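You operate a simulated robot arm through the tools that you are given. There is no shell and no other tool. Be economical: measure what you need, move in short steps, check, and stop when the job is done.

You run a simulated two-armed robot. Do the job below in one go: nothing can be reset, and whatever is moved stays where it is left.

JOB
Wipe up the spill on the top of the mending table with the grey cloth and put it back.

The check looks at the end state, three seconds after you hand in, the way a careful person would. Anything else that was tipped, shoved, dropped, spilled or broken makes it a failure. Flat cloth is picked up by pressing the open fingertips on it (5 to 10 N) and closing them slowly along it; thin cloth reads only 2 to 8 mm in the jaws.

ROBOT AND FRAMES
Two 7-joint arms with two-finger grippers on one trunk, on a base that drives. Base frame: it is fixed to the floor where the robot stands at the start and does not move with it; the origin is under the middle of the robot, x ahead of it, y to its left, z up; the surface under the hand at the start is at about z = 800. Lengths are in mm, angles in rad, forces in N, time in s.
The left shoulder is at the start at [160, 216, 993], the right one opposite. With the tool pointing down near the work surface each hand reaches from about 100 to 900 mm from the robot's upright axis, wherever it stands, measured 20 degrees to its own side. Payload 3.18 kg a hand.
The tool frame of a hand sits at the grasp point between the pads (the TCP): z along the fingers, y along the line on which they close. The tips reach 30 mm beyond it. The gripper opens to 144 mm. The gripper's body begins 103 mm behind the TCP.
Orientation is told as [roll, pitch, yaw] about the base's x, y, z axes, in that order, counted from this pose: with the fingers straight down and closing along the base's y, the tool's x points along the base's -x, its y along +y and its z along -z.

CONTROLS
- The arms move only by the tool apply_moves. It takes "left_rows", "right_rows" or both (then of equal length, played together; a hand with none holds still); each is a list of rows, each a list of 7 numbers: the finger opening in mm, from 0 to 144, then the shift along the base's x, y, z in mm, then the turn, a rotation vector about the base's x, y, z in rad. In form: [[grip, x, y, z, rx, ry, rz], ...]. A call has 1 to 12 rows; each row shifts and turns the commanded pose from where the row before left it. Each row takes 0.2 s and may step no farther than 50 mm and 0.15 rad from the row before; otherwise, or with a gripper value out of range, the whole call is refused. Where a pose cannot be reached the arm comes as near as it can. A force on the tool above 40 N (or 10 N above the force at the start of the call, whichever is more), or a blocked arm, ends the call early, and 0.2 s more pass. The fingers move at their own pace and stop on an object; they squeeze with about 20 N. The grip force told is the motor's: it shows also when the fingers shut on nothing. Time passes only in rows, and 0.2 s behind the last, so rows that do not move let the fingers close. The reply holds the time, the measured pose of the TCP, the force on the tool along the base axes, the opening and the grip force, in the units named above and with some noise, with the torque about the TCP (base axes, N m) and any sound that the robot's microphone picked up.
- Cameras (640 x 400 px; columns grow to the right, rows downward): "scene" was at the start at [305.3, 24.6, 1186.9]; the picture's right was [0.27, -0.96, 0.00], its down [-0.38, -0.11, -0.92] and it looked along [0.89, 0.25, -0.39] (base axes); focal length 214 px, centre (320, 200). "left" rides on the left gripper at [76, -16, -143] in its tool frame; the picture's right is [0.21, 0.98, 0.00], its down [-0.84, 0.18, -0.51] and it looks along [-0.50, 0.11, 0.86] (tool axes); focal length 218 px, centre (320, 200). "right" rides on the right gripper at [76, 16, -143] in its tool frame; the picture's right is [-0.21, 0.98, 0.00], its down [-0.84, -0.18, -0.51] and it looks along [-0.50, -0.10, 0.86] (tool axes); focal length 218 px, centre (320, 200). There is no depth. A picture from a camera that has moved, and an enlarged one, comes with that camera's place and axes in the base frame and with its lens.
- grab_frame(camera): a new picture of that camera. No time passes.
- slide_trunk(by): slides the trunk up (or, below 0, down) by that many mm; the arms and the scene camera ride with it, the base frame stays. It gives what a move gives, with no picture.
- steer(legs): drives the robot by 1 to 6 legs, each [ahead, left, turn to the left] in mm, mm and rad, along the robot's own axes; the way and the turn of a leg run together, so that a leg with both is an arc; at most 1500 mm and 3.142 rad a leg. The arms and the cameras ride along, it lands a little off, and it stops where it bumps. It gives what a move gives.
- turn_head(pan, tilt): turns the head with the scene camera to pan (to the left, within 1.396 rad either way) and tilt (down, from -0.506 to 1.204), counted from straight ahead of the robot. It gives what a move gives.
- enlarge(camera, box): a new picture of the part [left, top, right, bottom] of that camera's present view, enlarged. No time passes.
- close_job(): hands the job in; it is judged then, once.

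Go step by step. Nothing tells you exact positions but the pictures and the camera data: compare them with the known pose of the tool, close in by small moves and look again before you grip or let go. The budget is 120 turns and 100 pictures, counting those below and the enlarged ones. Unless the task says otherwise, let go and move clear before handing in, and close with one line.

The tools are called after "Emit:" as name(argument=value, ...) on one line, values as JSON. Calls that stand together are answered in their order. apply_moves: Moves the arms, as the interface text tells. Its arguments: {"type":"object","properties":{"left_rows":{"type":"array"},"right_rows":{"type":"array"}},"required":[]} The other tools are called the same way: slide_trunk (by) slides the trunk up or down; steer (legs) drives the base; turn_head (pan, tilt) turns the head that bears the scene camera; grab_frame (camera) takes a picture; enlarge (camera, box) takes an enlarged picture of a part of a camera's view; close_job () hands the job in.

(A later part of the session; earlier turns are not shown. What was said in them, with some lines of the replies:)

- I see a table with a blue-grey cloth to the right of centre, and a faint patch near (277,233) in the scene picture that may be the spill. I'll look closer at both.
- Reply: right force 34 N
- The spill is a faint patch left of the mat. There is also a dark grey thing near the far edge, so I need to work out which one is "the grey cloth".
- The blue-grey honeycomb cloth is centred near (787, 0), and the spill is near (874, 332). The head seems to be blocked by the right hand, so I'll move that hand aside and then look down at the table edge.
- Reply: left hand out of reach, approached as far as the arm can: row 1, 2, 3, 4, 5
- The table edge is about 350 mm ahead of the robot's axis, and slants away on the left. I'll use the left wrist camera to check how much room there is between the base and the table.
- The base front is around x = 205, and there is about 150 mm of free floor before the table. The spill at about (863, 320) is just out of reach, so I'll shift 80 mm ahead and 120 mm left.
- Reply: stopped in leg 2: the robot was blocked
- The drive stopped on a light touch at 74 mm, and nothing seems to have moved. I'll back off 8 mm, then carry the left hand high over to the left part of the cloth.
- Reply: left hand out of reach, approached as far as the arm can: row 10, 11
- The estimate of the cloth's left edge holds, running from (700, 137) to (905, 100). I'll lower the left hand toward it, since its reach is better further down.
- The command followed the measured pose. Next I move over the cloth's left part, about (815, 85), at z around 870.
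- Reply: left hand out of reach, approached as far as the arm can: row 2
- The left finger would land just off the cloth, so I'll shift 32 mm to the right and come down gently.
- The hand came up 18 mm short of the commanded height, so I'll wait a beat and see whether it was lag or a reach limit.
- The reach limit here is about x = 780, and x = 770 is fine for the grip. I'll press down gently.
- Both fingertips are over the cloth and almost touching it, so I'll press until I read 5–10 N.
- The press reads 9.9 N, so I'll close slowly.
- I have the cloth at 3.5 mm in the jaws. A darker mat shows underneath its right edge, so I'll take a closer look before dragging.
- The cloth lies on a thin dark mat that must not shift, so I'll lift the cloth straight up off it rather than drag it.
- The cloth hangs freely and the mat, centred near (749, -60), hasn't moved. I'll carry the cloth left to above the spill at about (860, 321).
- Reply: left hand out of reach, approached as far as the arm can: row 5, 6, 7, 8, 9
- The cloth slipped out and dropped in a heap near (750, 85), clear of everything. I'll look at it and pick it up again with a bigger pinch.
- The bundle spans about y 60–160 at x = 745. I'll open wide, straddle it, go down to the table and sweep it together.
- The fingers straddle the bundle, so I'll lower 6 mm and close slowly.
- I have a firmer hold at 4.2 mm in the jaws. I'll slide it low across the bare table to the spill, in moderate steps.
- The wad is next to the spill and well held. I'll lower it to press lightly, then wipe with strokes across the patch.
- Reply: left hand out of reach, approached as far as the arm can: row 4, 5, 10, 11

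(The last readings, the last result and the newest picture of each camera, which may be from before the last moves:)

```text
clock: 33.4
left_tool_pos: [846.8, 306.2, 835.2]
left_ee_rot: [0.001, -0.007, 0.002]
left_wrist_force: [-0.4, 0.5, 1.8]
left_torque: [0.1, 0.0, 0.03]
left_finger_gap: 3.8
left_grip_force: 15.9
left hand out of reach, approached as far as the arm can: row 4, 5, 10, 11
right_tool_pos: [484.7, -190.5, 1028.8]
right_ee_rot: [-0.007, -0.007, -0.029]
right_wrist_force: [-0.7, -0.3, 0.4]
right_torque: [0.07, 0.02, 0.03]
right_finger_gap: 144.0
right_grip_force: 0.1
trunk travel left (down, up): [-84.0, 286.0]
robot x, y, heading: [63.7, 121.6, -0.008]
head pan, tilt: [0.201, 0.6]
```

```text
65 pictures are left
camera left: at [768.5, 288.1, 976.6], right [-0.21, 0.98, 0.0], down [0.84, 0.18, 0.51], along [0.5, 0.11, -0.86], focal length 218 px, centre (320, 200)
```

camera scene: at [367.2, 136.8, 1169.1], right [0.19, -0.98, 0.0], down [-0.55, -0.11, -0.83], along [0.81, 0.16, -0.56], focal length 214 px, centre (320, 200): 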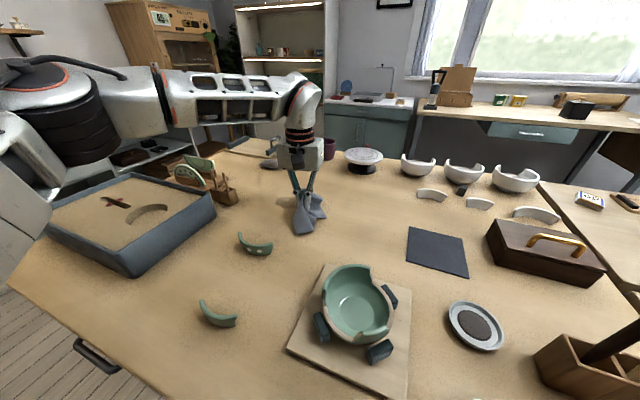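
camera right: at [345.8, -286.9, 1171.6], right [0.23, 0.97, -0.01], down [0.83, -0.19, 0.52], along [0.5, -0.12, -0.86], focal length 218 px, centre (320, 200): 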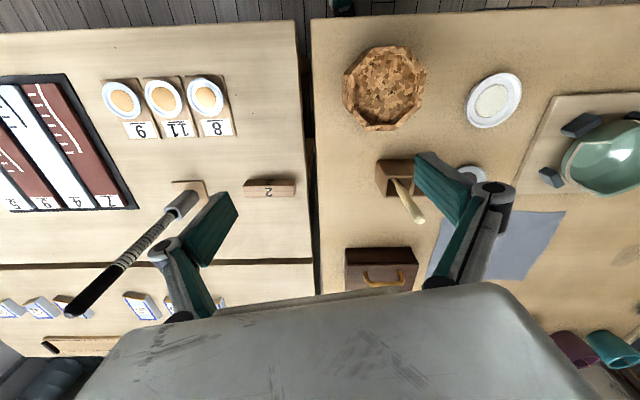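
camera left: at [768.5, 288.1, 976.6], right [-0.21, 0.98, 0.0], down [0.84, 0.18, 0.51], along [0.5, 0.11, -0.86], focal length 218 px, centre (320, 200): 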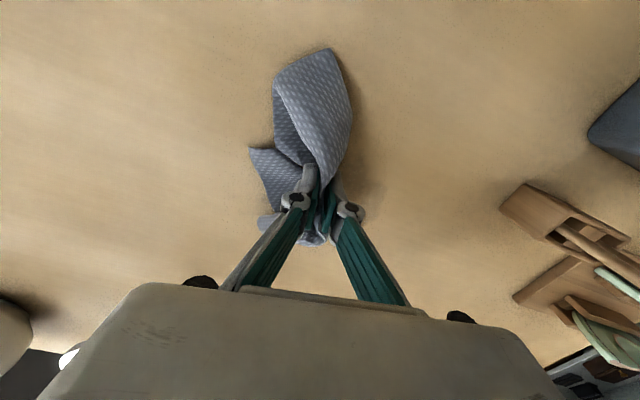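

The patch already looks fainter, but the reach limit is near x = 847 here. I'll check what is left.

Emit:
enlarge(camera="scene", box=[240, 170, 360, 245])

Emit:
enlarge(camera="left", box=[320, 140, 500, 340])

```text
5.33 times, centred on (300, 208) of scene
camera zoom: at [367.3, 136.4, 1169.1], right [0.19, -0.98, 0.0], down [-0.55, -0.11, -0.83], along [0.81, 0.16, -0.56], focal length 1144 px, centre (427, 160)
```

zoom: 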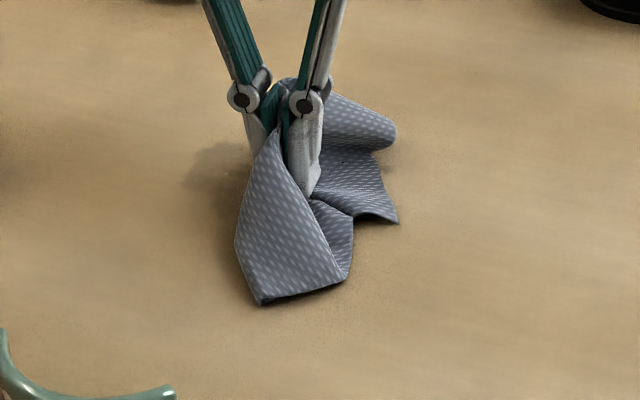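

```text
2.00 times, centred on (410, 240) of left
camera zoom: at [768.5, 288.1, 976.6], right [-0.21, 0.98, 0.0], down [0.84, 0.18, 0.51], along [0.5, 0.11, -0.86], focal length 436 px, centre (140, 120)
```

zoom: 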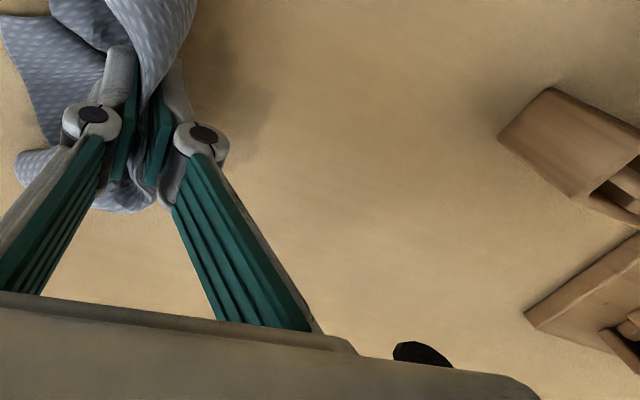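

Some of the patch remains on the left and far side, around (870, 355). Tilting the fingers forward should gain reach, so I'll do that and wipe further.

Emit:
apply_moves(left_rows=[[0, 0, 0, 6, 0, 0, 0], [0, 0, 0, 0, 0, -0.12, 0], [0, 0, 0, 0, 0, -0.12, 0], [0, 0, 0, 0, 0, -0.12, 0], [0, 10, 15, 0, 0, 0, 0], [0, 10, 15, 0, 0, 0, 0], [0, 0, 0, 0, 0, 0, 0]])

Emit:
enlarge(camera="scene", box=[240, 170, 360, 245])

```text
clock: 35.0
left_tool_pos: [867.3, 337.0, 834.2]
left_ee_rot: [0.001, -0.361, -0.007]
left_wrist_force: [-0.4, 0.7, 1.4]
left_torque: [0.04, 0.02, 0.02]
left_finger_gap: 4.5
left_grip_force: 16.8
left hand out of reach, approached as far as the arm can: row 1
right_tool_pos: [483.5, -188.4, 1028.5]
right_ee_rot: [-0.009, -0.007, -0.03]
right_wrist_force: [0.2, 0.5, -0.2]
right_torque: [-0.03, -0.02, 0.02]
right_finger_gap: 144.2
right_grip_force: 0.1
trunk travel left (down, up): [-84.0, 286.0]
robot x, y, heading: [64.6, 123.8, -0.011]
head pan, tilt: [0.201, 0.6]
```

```text
5.33 times, centred on (300, 208) of scene
camera zoom: at [367.2, 136.9, 1169.1], right [0.19, -0.98, 0.0], down [-0.55, -0.11, -0.83], along [0.81, 0.16, -0.56], focal length 1144 px, centre (427, 160)
```

zoom: 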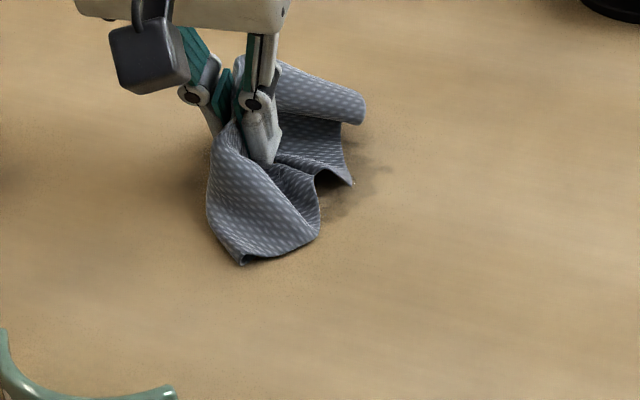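

Reach is fine now. I'll press a bit more and wipe over the whole patch.

Emit:
apply_moves(left_rows=[[0, 0, -10, -2, 0, 0, 0], [0, 0, -25, -1, 0, 0, 0], [0, 0, -25, 0, 0, 0, 0], [0, 15, 0, 0, 0, 0, 0], [0, 0, 30, 0, 0, 0, 0], [0, 0, 30, 0, 0, 0, 0], [0, 0, 30, 0, 0, 0, 0], [0, 15, 0, 0, 0, 0, 0], [0, 0, -30, 0, 0, 0, 0], [0, 0, -30, 0, 0, 0, 0], [0, 0, -30, 0, 0, 0, 0], [0, 0, 0, 0, 0, 0, 0]])

Emit:
enlarge(camera="scene", box=[240, 170, 360, 245])

```text
clock: 37.6
left_tool_pos: [893.7, 273.9, 831.0]
left_ee_rot: [0.001, -0.36, -0.008]
left_wrist_force: [-0.2, 0.7, 8.3]
left_torque: [-0.16, -0.07, -0.06]
left_finger_gap: 5.3
left_grip_force: 22.7
right_tool_pos: [482.8, -189.0, 1029.3]
right_ee_rot: [-0.008, -0.006, -0.03]
right_wrist_force: [-0.2, -0.6, -0.3]
right_torque: [-0.03, 0.0, 0.01]
right_finger_gap: 144.1
right_grip_force: 0.0
trunk travel left (down, up): [-84.0, 286.0]
robot x, y, heading: [62.1, 123.6, -0.008]
head pan, tilt: [0.201, 0.6]
```

```text
5.33 times, centred on (300, 208) of scene
camera zoom: at [366.7, 136.9, 1169.2], right [0.19, -0.98, 0.0], down [-0.55, -0.11, -0.83], along [0.81, 0.16, -0.56], focal length 1144 px, centre (427, 160)
```

zoom: 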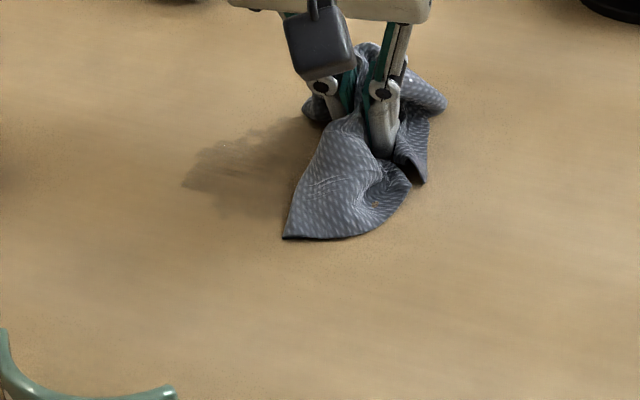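

There's a clear wiped trace, and some of the patch remains around (830–925, 320–370). I'll keep wiping over that.

Emit:
apply_moves(left_rows=[[0, 10, 30, 0, 0, 0, 0], [0, 0, 30, 0, 0, 0, 0], [0, 0, 30, 0, 0, 0, 0], [0, 0, 25, 0, 0, 0, 0], [0, -20, 0, 0, 0, 0, 0], [0, 0, -30, 0, 0, 0, 0], [0, 0, -30, 0, 0, 0, 0], [0, 0, -30, 0, 0, 0, 0], [0, -20, 0, 0, 0, 0, 0], [0, 0, 30, 0, 0, 0, 0], [0, 0, 30, 0, 0, 0, 0], [0, 0, 30, 0, 0, 0, 0]])

Emit:
apply_moves(left_rows=[[0, -15, 0, 0, 0, 0, 0], [0, 0, -30, 0, 0, 0, 0], [0, 0, -30, 0, 0, 0, 0], [0, 0, -30, 0, 0, 0, 0], [0, 0, -30, 0, 0, 0, 0], [0, 0, 0, 0, 0, 0, 0]])

Emit:
enlarge(camera="scene", box=[240, 170, 360, 245])

```text
clock: 40.2
left_tool_pos: [865.2, 392.0, 830.9]
left_ee_rot: [0.0, -0.36, -0.006]
left_wrist_force: [-1.0, 1.0, 4.2]
left_torque: [-0.01, -0.05, 0.02]
left_finger_gap: 4.0
left_grip_force: 19.8
right_tool_pos: [483.8, -189.0, 1028.2]
right_ee_rot: [-0.009, -0.006, -0.028]
right_wrist_force: [0.9, 0.8, -0.3]
right_torque: [-0.05, 0.0, 0.01]
right_finger_gap: 144.1
right_grip_force: 0.0
trunk travel left (down, up): [-84.0, 286.0]
robot x, y, heading: [64.8, 121.1, -0.009]
head pan, tilt: [0.201, 0.6]
```

```text
clock: 41.6
left_tool_pos: [850.0, 270.1, 830.5]
left_ee_rot: [0.003, -0.362, -0.01]
left_wrist_force: [0.7, 0.5, 1.7]
left_torque: [-0.04, 0.06, 0.01]
left_finger_gap: 5.7
left_grip_force: 22.2
right_tool_pos: [483.9, -188.2, 1028.7]
right_ee_rot: [-0.009, -0.007, -0.029]
right_wrist_force: [-0.9, -1.3, 0.4]
right_torque: [0.01, 0.01, -0.02]
right_finger_gap: 144.0
right_grip_force: 0.2
trunk travel left (down, up): [-84.0, 286.0]
robot x, y, heading: [64.8, 125.6, -0.009]
head pan, tilt: [0.201, 0.6]
```

```text
5.33 times, centred on (300, 208) of scene
camera zoom: at [367.0, 137.0, 1169.1], right [0.19, -0.98, 0.0], down [-0.55, -0.11, -0.83], along [0.81, 0.16, -0.56], focal length 1144 px, centre (427, 160)
```

zoom: 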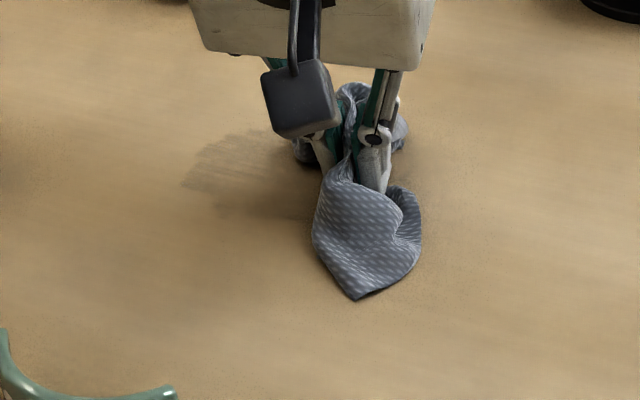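

It's getting fainter, with streaks left. I'll go on with closely spaced strokes and slightly more pressure.

Emit:
apply_moves(left_rows=[[0, -12, 30, -1, 0, 0, 0], [0, 0, 30, 0, 0, 0, 0], [0, 0, 30, 0, 0, 0, 0], [0, 0, 30, 0, 0, 0, 0], [0, 4, -33, 0, 0, 0, 0], [0, 4, -33, 0, 0, 0, 0], [0, 4, -33, 0, 0, 0, 0], [0, 4, 33, 0, 0, 0, 0], [0, 4, 33, 0, 0, 0, 0], [0, 4, 33, 0, 0, 0, 0], [0, 4, -33, 0, 0, 0, 0], [0, 4, -33, 0, 0, 0, 0]])

Emit:
apply_moves(left_rows=[[0, 4, -33, 0, 0, 0, 0], [0, 4, 33, 0, 0, 0, 0], [0, 4, 33, 0, 0, 0, 0], [0, 4, 33, 0, 0, 0, 0], [0, 4, -33, 0, 0, 0, 0], [0, 4, -33, 0, 0, 0, 0], [0, 4, -33, 0, 0, 0, 0], [0, 4, 33, 0, 0, 0, 0], [0, 4, 33, 0, 0, 0, 0], [0, 4, 33, 0, 0, 0, 0], [0, 0, -33, 0, 0, 0, 0], [0, 0, -33, 0, 0, 0, 0]])

Emit:
apply_moves(left_rows=[[0, -20, -35, 2, 0, 0, 0], [0, -20, -35, 0, 0, 0, 0], [0, -20, -30, 0, 0, 0, 0], [0, 0, 0, 0, 0, 0, 0]])

Emit:
enlarge(camera="scene", box=[240, 170, 360, 245])

Emit:
grab_frame(camera="left")

```text
clock: 44.2
left_tool_pos: [871.0, 324.7, 830.5]
left_ee_rot: [0.003, -0.359, -0.01]
left_wrist_force: [0.3, 0.8, 5.7]
left_torque: [-0.03, -0.01, 0.0]
left_finger_gap: 4.4
left_grip_force: 17.7
right_tool_pos: [483.6, -189.5, 1028.0]
right_ee_rot: [-0.009, -0.009, -0.031]
right_wrist_force: [0.0, 0.0, -0.1]
right_torque: [-0.02, -0.01, -0.03]
right_finger_gap: 144.0
right_grip_force: 0.1
trunk travel left (down, up): [-84.0, 286.0]
robot x, y, heading: [67.4, 125.5, -0.005]
head pan, tilt: [0.201, 0.6]
```

```text
clock: 46.8
left_tool_pos: [911.3, 325.0, 831.3]
left_ee_rot: [0.003, -0.36, -0.007]
left_wrist_force: [-1.0, 2.4, 10.1]
left_torque: [0.23, -0.08, 0.05]
left_finger_gap: 4.2
left_grip_force: 20.6
right_tool_pos: [483.3, -189.2, 1028.4]
right_ee_rot: [-0.009, -0.009, -0.028]
right_wrist_force: [0.5, -0.1, -0.8]
right_torque: [-0.03, 0.01, -0.01]
right_finger_gap: 144.2
right_grip_force: 0.0
trunk travel left (down, up): [-84.0, 286.0]
robot x, y, heading: [62.8, 124.1, -0.009]
head pan, tilt: [0.201, 0.6]
```

```text
clock: 47.8
left_tool_pos: [849.3, 224.5, 832.3]
left_ee_rot: [0.003, -0.359, -0.007]
left_wrist_force: [0.1, -0.5, 0.6]
left_torque: [-0.05, 0.02, 0.03]
left_finger_gap: 5.7
left_grip_force: 22.2
right_tool_pos: [484.1, -188.6, 1029.0]
right_ee_rot: [-0.01, -0.005, -0.03]
right_wrist_force: [-0.6, 0.2, -0.1]
right_torque: [-0.01, -0.02, 0.01]
right_finger_gap: 143.9
right_grip_force: 0.0
trunk travel left (down, up): [-84.0, 286.0]
robot x, y, heading: [64.8, 122.9, -0.012]
head pan, tilt: [0.201, 0.6]
```

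```text
5.33 times, centred on (300, 208) of scene
camera zoom: at [367.2, 137.1, 1168.9], right [0.19, -0.98, 0.0], down [-0.55, -0.11, -0.83], along [0.81, 0.16, -0.56], focal length 1144 px, centre (427, 160)
```

zoom: 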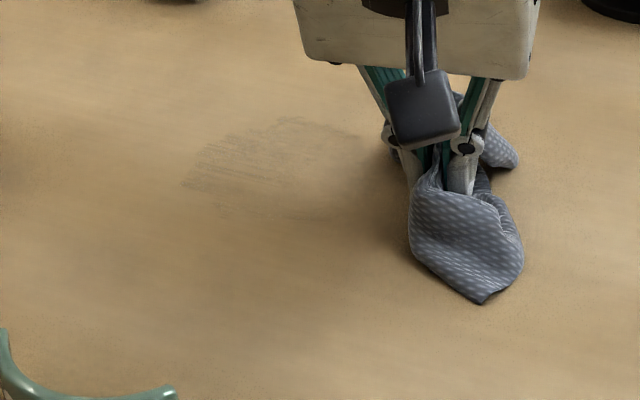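

```text
58 pictures are left
camera left: at [728.2, 207.0, 938.2], right [-0.19, 0.98, -0.07], down [0.61, 0.17, 0.77], along [0.77, 0.1, -0.63], focal length 218 px, centre (320, 200)
```

left: 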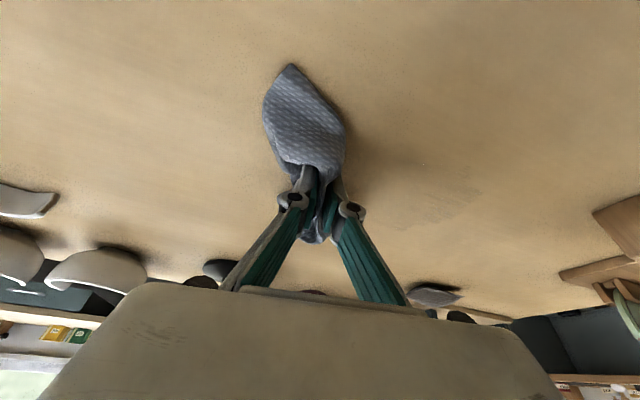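

Only faint streaks remain, over x 850–930 and y 300–375. I'll do another round of dense strokes over that area.

Emit:
apply_moves(left_rows=[[0, -10, 35, -1, 0, 0, 0], [0, 0, 40, -1, 0, 0, 0], [0, 3, 45, 0, 0, 0, 0], [0, 3, 45, 0, 0, 0, 0], [0, 3, -45, 0, 0, 0, 0], [0, 3, -45, 0, 0, 0, 0], [0, 3, 45, 0, 0, 0, 0], [0, 3, 45, 0, 0, 0, 0], [0, 3, -45, 0, 0, 0, 0], [0, 3, -45, 0, 0, 0, 0], [0, 3, 45, 0, 0, 0, 0], [0, 3, 45, 0, 0, 0, 0]])

Emit:
apply_moves(left_rows=[[0, 3, -45, 0, 0, 0, 0], [0, 3, -45, 0, 0, 0, 0], [0, 3, 45, 0, 0, 0, 0], [0, 3, 45, 0, 0, 0, 0], [0, 3, -45, 0, 0, 0, 0], [0, 3, -45, 0, 0, 0, 0], [0, 3, 45, 0, 0, 0, 0], [0, 3, 45, 0, 0, 0, 0], [0, 3, -45, 0, 0, 0, 0], [0, 3, -45, 0, 0, 0, 0], [0, 3, 45, 0, 0, 0, 0], [0, 3, 45, 0, 0, 0, 0]])

Emit:
apply_moves(left_rows=[[0, 4, -45, 0, 0, 0, 0], [0, 4, -45, 0, 0, 0, 0], [0, 3, 45, 0, 0, 0, 0], [0, 3, 45, 0, 0, 0, 0], [0, 0, -45, 0, 0, 0, 0], [0, -20, -35, 2, 0, 0, 0], [0, -25, -35, 0, 0, 0, 0], [0, -25, -35, 0, 0, 0, 0], [0, 0, 0, 0, 0, 0, 0]])

Emit:
enlarge(camera="scene", box=[240, 170, 360, 245])

```text
clock: 50.4
left_tool_pos: [869.4, 389.4, 830.2]
left_ee_rot: [0.003, -0.36, -0.008]
left_wrist_force: [-0.1, -2.1, 5.4]
left_torque: [-0.09, -0.01, -0.02]
left_finger_gap: 4.2
left_grip_force: 17.8
right_tool_pos: [483.3, -189.0, 1028.4]
right_ee_rot: [-0.008, -0.006, -0.029]
right_wrist_force: [-0.7, 0.3, -1.5]
right_torque: [-0.01, 0.0, 0.03]
right_finger_gap: 144.1
right_grip_force: 0.0
trunk travel left (down, up): [-84.0, 286.0]
robot x, y, heading: [60.3, 120.1, -0.004]
head pan, tilt: [0.201, 0.6]
```

```text
clock: 53.0
left_tool_pos: [907.2, 388.3, 830.7]
left_ee_rot: [0.002, -0.363, -0.008]
left_wrist_force: [-1.5, 0.4, 11.5]
left_torque: [0.21, -0.04, 0.04]
left_finger_gap: 4.5
left_grip_force: 21.1
right_tool_pos: [483.2, -189.3, 1030.1]
right_ee_rot: [-0.009, -0.008, -0.03]
right_wrist_force: [0.3, -0.8, -0.5]
right_torque: [-0.02, -0.02, -0.01]
right_finger_gap: 143.9
right_grip_force: 0.2
trunk travel left (down, up): [-84.0, 286.0]
robot x, y, heading: [64.5, 124.3, -0.007]
head pan, tilt: [0.201, 0.6]
```

```text
clock: 55.0
left_tool_pos: [849.1, 238.6, 831.1]
left_ee_rot: [0.0, -0.36, -0.01]
left_wrist_force: [0.1, -0.2, 2.1]
left_torque: [-0.04, -0.01, 0.0]
left_finger_gap: 4.6
left_grip_force: 16.8
right_tool_pos: [484.6, -188.0, 1028.8]
right_ee_rot: [-0.01, -0.006, -0.03]
right_wrist_force: [-0.3, -0.1, 0.5]
right_torque: [-0.03, 0.02, 0.0]
right_finger_gap: 143.8
right_grip_force: 0.0
trunk travel left (down, up): [-84.0, 286.0]
robot x, y, heading: [64.3, 122.8, -0.012]
head pan, tilt: [0.201, 0.6]
```

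```text
5.33 times, centred on (300, 208) of scene
camera zoom: at [367.1, 137.1, 1168.9], right [0.19, -0.98, 0.0], down [-0.55, -0.11, -0.83], along [0.81, 0.16, -0.56], focal length 1144 px, centre (427, 160)
```

zoom: 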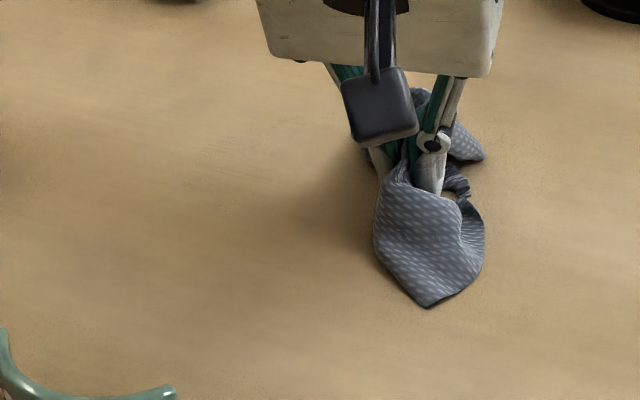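

It's nearly clean. I'll zoom tighter to check for leftover streaks.

Emit:
enlarge(camera="scene", box=[265, 185, 315, 217])

Emit:
enlarge(camera="left", box=[340, 120, 560, 280])

```text
12.50 times, centred on (290, 201) of scene
camera zoom: at [367.1, 137.1, 1168.9], right [0.19, -0.98, 0.0], down [-0.55, -0.11, -0.83], along [0.81, 0.16, -0.56], focal length 2681 px, centre (695, 188)
```

zoom: 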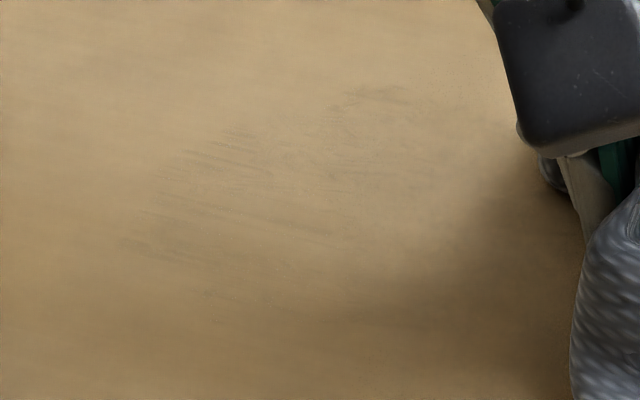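

```text
2.50 times, centred on (450, 200) of left
camera zoom: at [727.3, 222.8, 938.1], right [-0.19, 0.98, -0.07], down [0.61, 0.17, 0.77], along [0.77, 0.1, -0.63], focal length 546 px, centre (-5, 200)
```

zoom: 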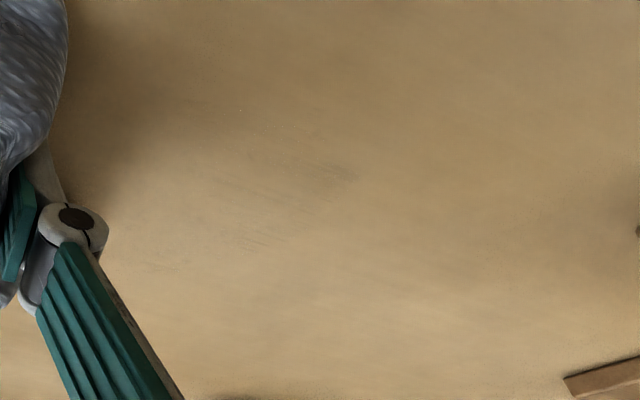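

Only hairline streaks are left. I'll do one more dense pass, extended slightly left and to the far side, to finish.

Emit:
apply_moves(left_rows=[[0, -13, 40, -1, 0, 0, 0], [0, 0, 45, 0, 0, 0, 0], [0, 2, 40, 0, 0, 0, 0], [0, 2, 40, 0, 0, 0, 0], [0, 3, -40, 0, 0, 0, 0], [0, 3, -40, 0, 0, 0, 0], [0, 2, 40, 0, 0, 0, 0], [0, 2, 40, 0, 0, 0, 0], [0, 3, -40, 0, 0, 0, 0], [0, 3, -40, 0, 0, 0, 0], [0, 2, 40, 0, 0, 0, 0], [0, 2, 40, 0, 0, 0, 0]])

Emit:
apply_moves(left_rows=[[0, 3, -40, 0, 0, 0, 0], [0, 3, -40, 0, 0, 0, 0], [0, 2, 40, 0, 0, 0, 0], [0, 2, 40, 0, 0, 0, 0], [0, 3, -40, 0, 0, 0, 0], [0, 3, -40, 0, 0, 0, 0], [0, 2, 40, 0, 0, 0, 0], [0, 2, 40, 0, 0, 0, 0], [0, 3, -40, 0, 0, 0, 0], [0, 3, -40, 0, 0, 0, 0], [0, 3, 40, 0, 0, 0, 0], [0, 3, 40, 0, 0, 0, 0]])

Emit:
apply_moves(left_rows=[[0, 3, -40, 0, 0, 0, 0], [0, 3, -40, 0, 0, 0, 0], [0, 3, 40, 0, 0, 0, 0], [0, 3, 40, 0, 0, 0, 0], [0, 3, -40, 0, 0, 0, 0], [0, 3, -40, 0, 0, 0, 0], [0, 3, 40, 0, 0, 0, 0], [0, 3, 40, 0, 0, 0, 0], [0, 3, -40, 0, 0, 0, 0], [0, 3, -40, 0, 0, 0, 0], [0, -10, -40, 0, 0, 0, 0], [0, -20, -40, 3, 0, 0, 0]])

Emit:
enlarge(camera="scene", box=[265, 185, 315, 217])

```text
clock: 57.6
left_tool_pos: [860.4, 404.3, 830.6]
left_ee_rot: [-0.001, -0.362, -0.009]
left_wrist_force: [1.1, -1.0, 2.7]
left_torque: [0.0, 0.02, -0.03]
left_finger_gap: 4.4
left_grip_force: 16.8
right_tool_pos: [484.8, -189.7, 1029.6]
right_ee_rot: [-0.008, -0.007, -0.03]
right_wrist_force: [-0.7, 0.3, 0.0]
right_torque: [-0.03, 0.02, 0.0]
right_finger_gap: 143.7
right_grip_force: 0.1
trunk travel left (down, up): [-84.0, 286.0]
robot x, y, heading: [65.6, 122.2, -0.008]
head pan, tilt: [0.201, 0.6]
```

```text
clock: 60.2
left_tool_pos: [894.3, 405.6, 830.8]
left_ee_rot: [0.003, -0.36, -0.006]
left_wrist_force: [-0.3, -0.3, 4.0]
left_torque: [-0.02, -0.04, 0.02]
left_finger_gap: 3.4
left_grip_force: 15.8
right_tool_pos: [485.3, -188.2, 1028.9]
right_ee_rot: [-0.009, -0.006, -0.029]
right_wrist_force: [-0.5, 0.4, -0.2]
right_torque: [0.01, 0.02, -0.02]
right_finger_gap: 144.1
right_grip_force: 0.0
trunk travel left (down, up): [-84.0, 286.0]
robot x, y, heading: [62.4, 125.2, -0.011]
head pan, tilt: [0.201, 0.6]
```

```text
clock: 62.8
left_tool_pos: [893.4, 243.8, 835.3]
left_ee_rot: [0.003, -0.36, -0.009]
left_wrist_force: [1.0, -0.4, 0.4]
left_torque: [-0.01, -0.03, 0.01]
left_finger_gap: 5.7
left_grip_force: 24.9
right_tool_pos: [485.2, -189.8, 1028.3]
right_ee_rot: [-0.008, -0.006, -0.03]
right_wrist_force: [-0.5, -0.7, -0.3]
right_torque: [0.01, -0.03, 0.01]
right_finger_gap: 144.1
right_grip_force: 0.0
trunk travel left (down, up): [-84.0, 286.0]
robot x, y, heading: [64.6, 121.6, -0.011]
head pan, tilt: [0.201, 0.6]
```

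```text
12.50 times, centred on (290, 201) of scene
camera zoom: at [367.0, 136.4, 1169.1], right [0.19, -0.98, 0.0], down [-0.55, -0.11, -0.83], along [0.81, 0.16, -0.56], focal length 2681 px, centre (695, 188)
```

zoom: 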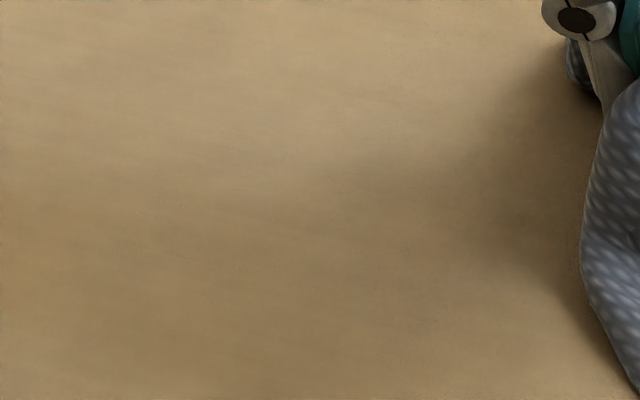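

The table is clean there. Next I lift the cloth and bring it back toward the mat at about (749, -60).

Emit:
apply_moves(left_rows=[[0, -10, 0, 15, 0, 0, 0], [0, -15, 0, 25, 0, 0, 0], [0, -15, -5, 30, 0, 0, 0], [0, -15, -10, 30, 0, 0, 0], [0, -15, -15, 30, 0, 0, 0], [0, -15, -20, 30, 0, 0, 0], [0, -15, -25, 10, 0, 0, 0], [0, -10, -25, 0, 0, 0, 0], [0, -5, -20, 0, 0, 0, 0], [0, 0, 0, 0, 0, 0, 0]])

Emit:
grab_frame(camera="scene")

Emit:
grab_frame(camera="left")

```text
clock: 65.0
left_tool_pos: [777.6, 124.3, 1005.3]
left_ee_rot: [0.0, -0.359, -0.007]
left_wrist_force: [1.2, 1.1, 0.4]
left_torque: [-0.02, -0.01, 0.02]
left_finger_gap: 3.7
left_grip_force: 16.8
right_tool_pos: [484.1, -188.4, 1027.6]
right_ee_rot: [-0.009, -0.007, -0.027]
right_wrist_force: [0.5, -1.0, 0.5]
right_torque: [-0.01, 0.01, 0.0]
right_finger_gap: 143.9
right_grip_force: 0.0
trunk travel left (down, up): [-84.0, 286.0]
robot x, y, heading: [61.8, 122.2, -0.01]
head pan, tilt: [0.201, 0.6]
```

```text
53 pictures are left
camera scene: at [367.3, 137.2, 1169.0], right [0.19, -0.98, 0.0], down [-0.55, -0.11, -0.83], along [0.81, 0.16, -0.56], focal length 214 px, centre (320, 200)
```

scene: 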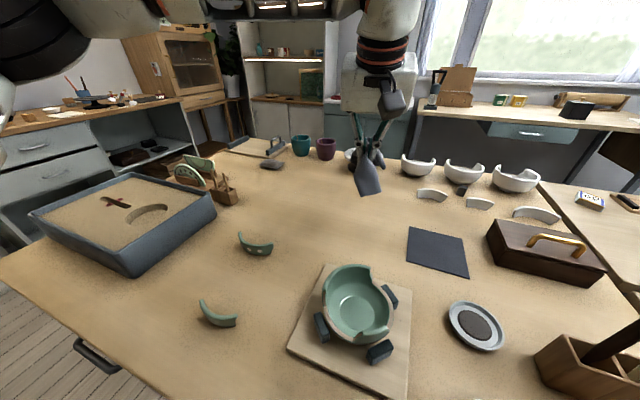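

```text
52 pictures are left
camera left: at [656.4, 107.3, 1110.7], right [-0.19, 0.98, -0.07], down [0.61, 0.17, 0.77], along [0.77, 0.1, -0.63], focal length 218 px, centre (320, 200)
```

left: 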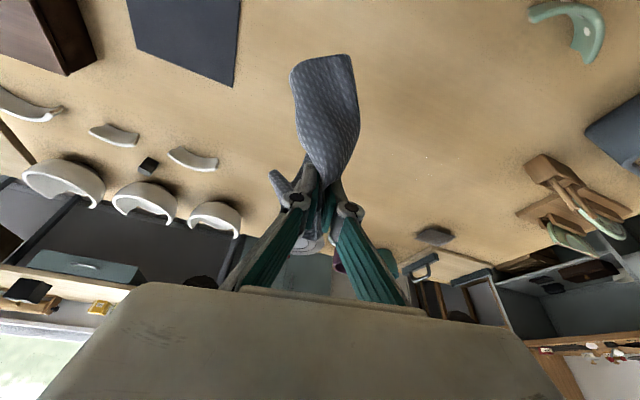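

The cloth is held well and everything else is undisturbed. I'll drive 130 mm right so that the left hand ends up over the mat.

Emit:
steer(legs=[[-10, 0, 0], [0, -140, 0]])

Emit:
grab_frame(camera="left")

Emit:
grab_frame(camera="scene")

```text
clock: 67.2
left_tool_pos: [765.2, 24.3, 1005.3]
left_ee_rot: [0.001, -0.359, 0.0]
left_wrist_force: [0.2, 0.2, 0.1]
left_torque: [0.03, 0.03, 0.0]
left_finger_gap: 4.5
left_grip_force: 22.9
right_tool_pos: [473.1, -289.0, 1028.4]
right_ee_rot: [-0.011, -0.004, -0.021]
right_wrist_force: [0.5, -0.2, -1.0]
right_torque: [0.01, -0.02, -0.02]
right_finger_gap: 143.9
right_grip_force: 0.1
trunk travel left (down, up): [-84.0, 286.0]
robot x, y, heading: [52.1, 19.1, -0.003]
head pan, tilt: [0.201, 0.6]
stopped in leg 2: the robot was blocked; the commanded pose is now the measured one
```

```text
51 pictures are left
camera left: at [643.6, 7.8, 1111.1], right [-0.2, 0.98, -0.07], down [0.61, 0.18, 0.77], along [0.77, 0.11, -0.63], focal length 218 px, centre (320, 200)
```

left: 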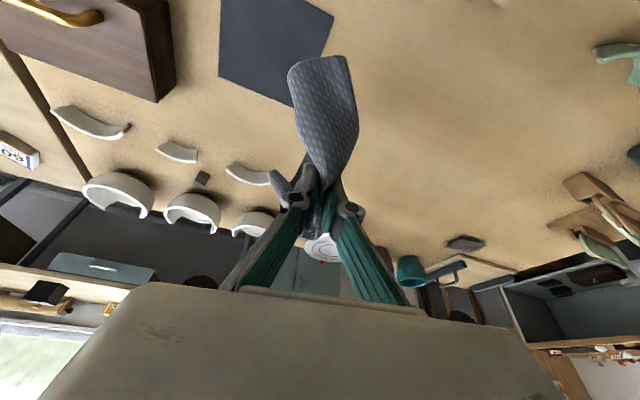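

```text
50 pictures are left
camera scene: at [354.0, 35.1, 1168.9], right [0.2, -0.98, 0.0], down [-0.55, -0.11, -0.83], along [0.81, 0.16, -0.56], focal length 214 px, centre (320, 200)
```

scene: 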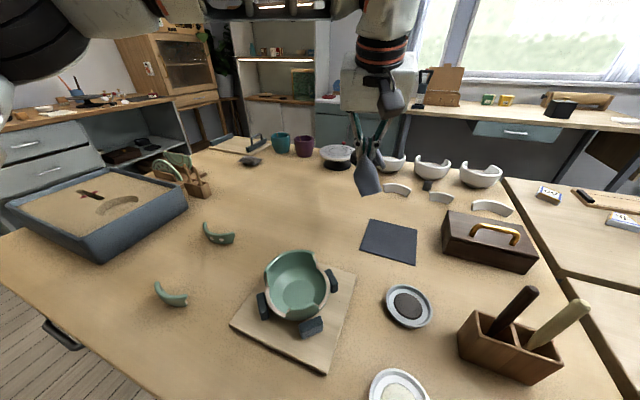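

The base touched the slanted table edge, so I'll back off slightly. Then I'll move the left hand over the mat.

Emit:
steer(legs=[[-12, 0, 0]])

Emit:
apply_moves(left_rows=[[0, 2, -20, -10, 0, 0, 0], [0, 2, -20, -15, 0, 0, 0], [0, 2, -20, -15, 0, 0, 0], [0, 2, -20, -15, 0, 0, 0], [0, 0, 0, -15, 0, 0, 0], [0, 0, 0, 0, 0, 0, 0]])

Emit:
grab_frame(camera="left")

Emit:
grab_frame(camera="scene")

```text
clock: 67.9
left_tool_pos: [754.5, 26.5, 1003.2]
left_ee_rot: [0.001, -0.36, 0.001]
left_wrist_force: [0.5, 0.8, -0.3]
left_torque: [0.0, 0.0, 0.0]
left_finger_gap: 5.5
left_grip_force: 24.9
right_tool_pos: [461.5, -288.6, 1028.6]
right_ee_rot: [-0.011, -0.005, -0.023]
right_wrist_force: [0.2, -0.4, -0.5]
right_torque: [0.03, 0.05, 0.0]
right_finger_gap: 143.8
right_grip_force: 0.1
trunk travel left (down, up): [-84.0, 286.0]
robot x, y, heading: [39.2, 20.3, -0.008]
head pan, tilt: [0.201, 0.6]
```

```text
clock: 69.3
left_tool_pos: [761.8, -53.9, 934.9]
left_ee_rot: [0.0, -0.361, 0.001]
left_wrist_force: [0.2, 0.0, 0.5]
left_torque: [-0.01, 0.02, -0.02]
left_finger_gap: 4.0
left_grip_force: 16.3
right_tool_pos: [459.6, -289.0, 1028.2]
right_ee_rot: [-0.01, -0.007, -0.024]
right_wrist_force: [-0.2, -0.4, 0.0]
right_torque: [0.0, -0.01, 0.03]
right_finger_gap: 144.1
right_grip_force: 0.0
trunk travel left (down, up): [-84.0, 286.0]
robot x, y, heading: [37.6, 22.3, -0.003]
head pan, tilt: [0.201, 0.6]
```

```text
49 pictures are left
camera left: at [639.9, -71.8, 1041.4], right [-0.2, 0.98, -0.07], down [0.61, 0.18, 0.77], along [0.77, 0.11, -0.63], focal length 218 px, centre (320, 200)
```

left: 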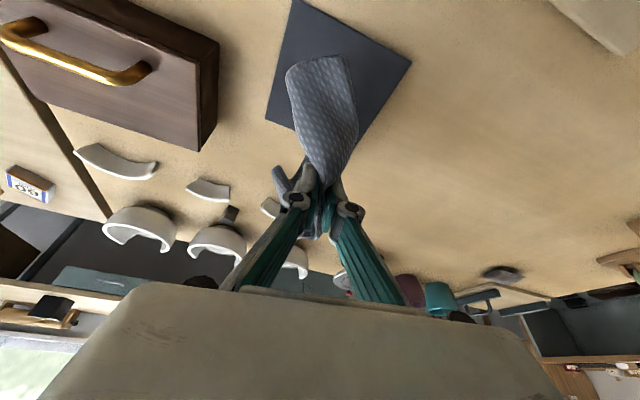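

```text
48 pictures are left
camera scene: at [341.9, 35.7, 1169.2], right [0.2, -0.98, 0.0], down [-0.55, -0.11, -0.83], along [0.81, 0.16, -0.56], focal length 214 px, centre (320, 200)
```

scene: 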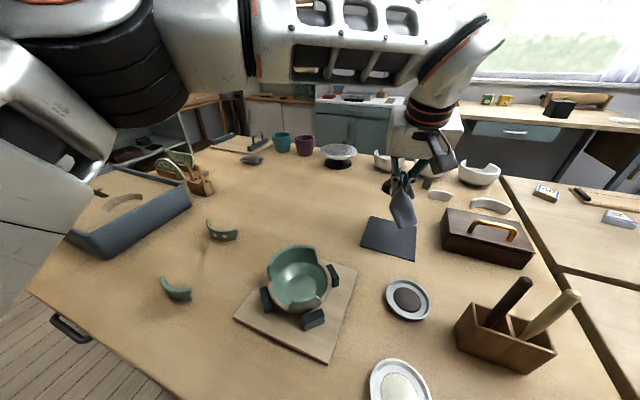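

The wad is right above the mat, so I'll lower it down onto it.

Emit:
apply_moves(left_rows=[[0, 0, 0, -30, 0, 0, 0], [0, 0, 0, -30, 0, 0, 0], [0, 0, 0, -25, 0, 0, 0], [0, 0, 0, -8, 0, 0, 0], [0, 0, 0, 0, 0, 0, 0]])

Emit:
enlarge(camera="scene", box=[330, 170, 490, 280])

```text
clock: 70.5
left_tool_pos: [762.4, -53.1, 842.6]
left_ee_rot: [0.0, -0.363, 0.001]
left_wrist_force: [-0.4, 0.2, 0.2]
left_torque: [0.02, 0.02, 0.01]
left_finger_gap: 5.5
left_grip_force: 24.4
right_tool_pos: [460.5, -288.6, 1029.4]
right_ee_rot: [-0.01, -0.008, -0.022]
right_wrist_force: [-0.6, 0.4, -0.1]
right_torque: [-0.02, 0.03, -0.03]
right_finger_gap: 144.1
right_grip_force: 0.0
trunk travel left (down, up): [-84.0, 286.0]
robot x, y, heading: [40.5, 21.4, -0.005]
head pan, tilt: [0.201, 0.6]
```

```text
3.64 times, centred on (410, 225) of scene
camera zoom: at [342.1, 35.8, 1169.1], right [0.2, -0.98, 0.0], down [-0.55, -0.11, -0.83], along [0.81, 0.16, -0.56], focal length 780 px, centre (-7, 109)
```

zoom: 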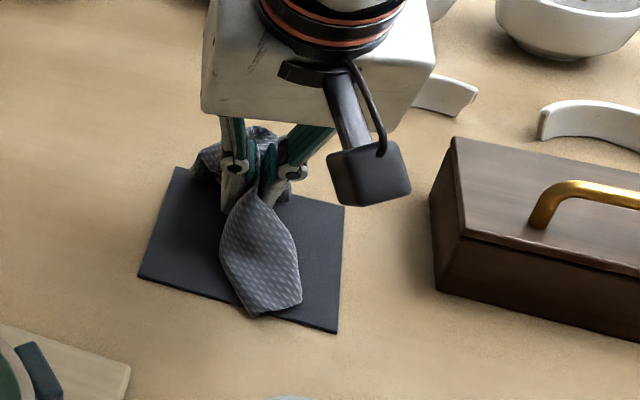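

The cloth is on the mat. I'll nudge it 15 mm toward me while just clear of the surface, then open and rise.

Emit:
apply_moves(left_rows=[[0, -15, -3, 0, 0, 0, 0], [0, 0, 0, -2, 0, 0, 0], [15, 0, 0, 0, 0, 0, 0], [30, 0, 0, 0, 0, 0, 0], [40, 0, 0, 0, 0, 0, 0], [40, 0, 0, 20, 0, 0, 0], [40, 0, 0, 40, 0, 0, 0], [40, 0, 0, 40, 0, 0, 0], [40, 0, 0, 0, 0, 0, 0]])

Emit:
apply_moves(left_rows=[[40, -10, 45, 10, 0, 0, 0], [40, -10, 45, 10, 0, 0, 0], [40, -10, 45, 0, 0, 0, 0], [40, -10, 45, 0, 0, 0, 0]])

Emit:
enlarge(camera="scene", box=[330, 170, 490, 280])

Emit:
grab_frame(camera="left")

```text
clock: 72.5
left_tool_pos: [747.5, -58.7, 939.1]
left_ee_rot: [-0.001, -0.358, 0.001]
left_wrist_force: [1.4, 0.1, 0.7]
left_torque: [0.0, 0.0, 0.0]
left_finger_gap: 40.4
left_grip_force: 0.0
right_tool_pos: [462.0, -288.9, 1028.2]
right_ee_rot: [-0.009, -0.005, -0.023]
right_wrist_force: [-0.1, -0.2, 0.0]
right_torque: [-0.02, -0.02, 0.0]
right_finger_gap: 144.1
right_grip_force: 0.0
trunk travel left (down, up): [-84.0, 286.0]
robot x, y, heading: [42.2, 17.5, -0.009]
head pan, tilt: [0.201, 0.6]
```

```text
clock: 73.5
left_tool_pos: [705.1, 125.0, 959.8]
left_ee_rot: [-0.001, -0.36, 0.0]
left_wrist_force: [-0.3, 0.9, -0.5]
left_torque: [-0.04, 0.01, -0.05]
left_finger_gap: 39.7
left_grip_force: 0.2
right_tool_pos: [460.5, -288.5, 1029.4]
right_ee_rot: [-0.01, -0.008, -0.023]
right_wrist_force: [-0.7, -0.4, 0.7]
right_torque: [-0.05, -0.02, -0.02]
right_finger_gap: 144.1
right_grip_force: 0.1
trunk travel left (down, up): [-84.0, 286.0]
robot x, y, heading: [39.7, 19.0, -0.003]
head pan, tilt: [0.201, 0.6]
```

```text
3.64 times, centred on (410, 225) of scene
camera zoom: at [341.8, 36.7, 1169.2], right [0.2, -0.98, 0.0], down [-0.55, -0.11, -0.83], along [0.81, 0.16, -0.56], focal length 780 px, centre (-7, 109)
```

zoom: 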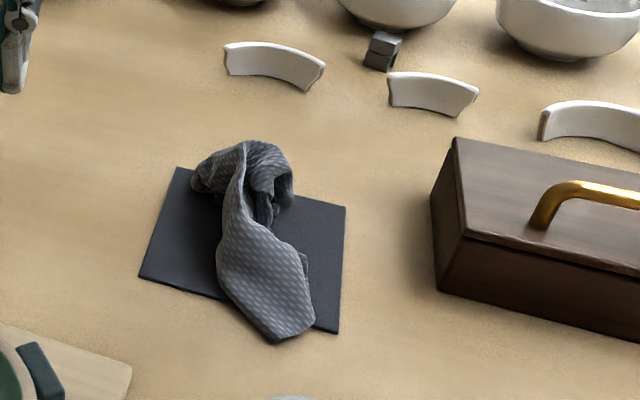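

```text
45 pictures are left
camera left: at [583.5, 107.8, 1066.1], right [-0.2, 0.98, -0.07], down [0.61, 0.18, 0.77], along [0.77, 0.11, -0.63], focal length 218 px, centre (320, 200)
```

left: 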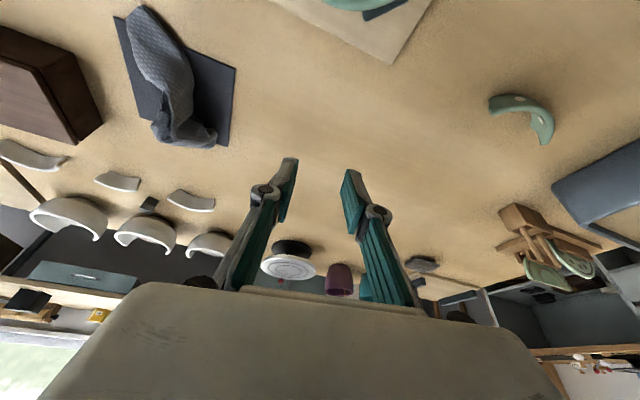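

The cloth lies centred on its mat, which hasn't moved. I'll take a final look at the wiped area and the overall scene.

Emit:
grab_frame(camera="scene")

Emit:
enlarge(camera="scene", box=[220, 150, 340, 230])

```text
44 pictures are left
camera scene: at [341.8, 36.7, 1169.2], right [0.2, -0.98, 0.0], down [-0.55, -0.11, -0.83], along [0.81, 0.16, -0.56], focal length 214 px, centre (320, 200)
```

scene: 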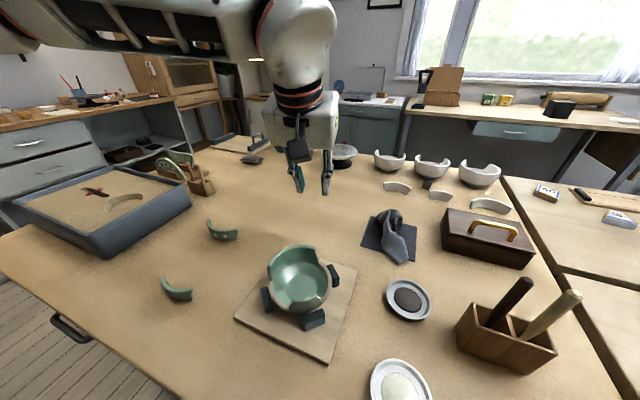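

```text
5.00 times, centred on (280, 190) of scene
camera zoom: at [341.8, 36.7, 1169.2], right [0.2, -0.98, 0.0], down [-0.55, -0.11, -0.83], along [0.81, 0.16, -0.56], focal length 1072 px, centre (520, 250)
```

zoom: 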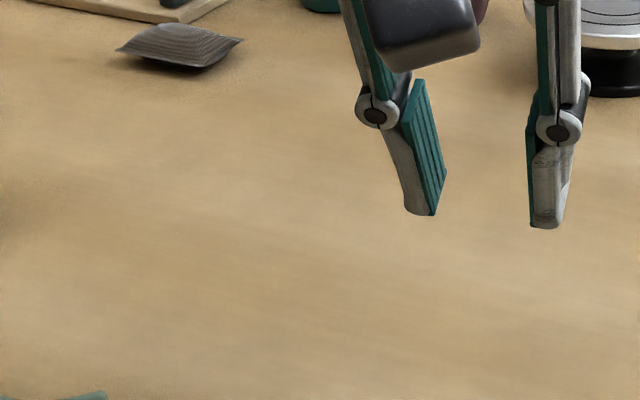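

The table top is clean, the cloth is back on its mat, nothing else has moved, and both hands are clear. I'm handing in.

Emit:
close_job()

```text
The job is handed in.
```

I wiped up the spill with the grey cloth and put it back on its mat; it now lies bunched up there, whereas it was spread flat at the start.
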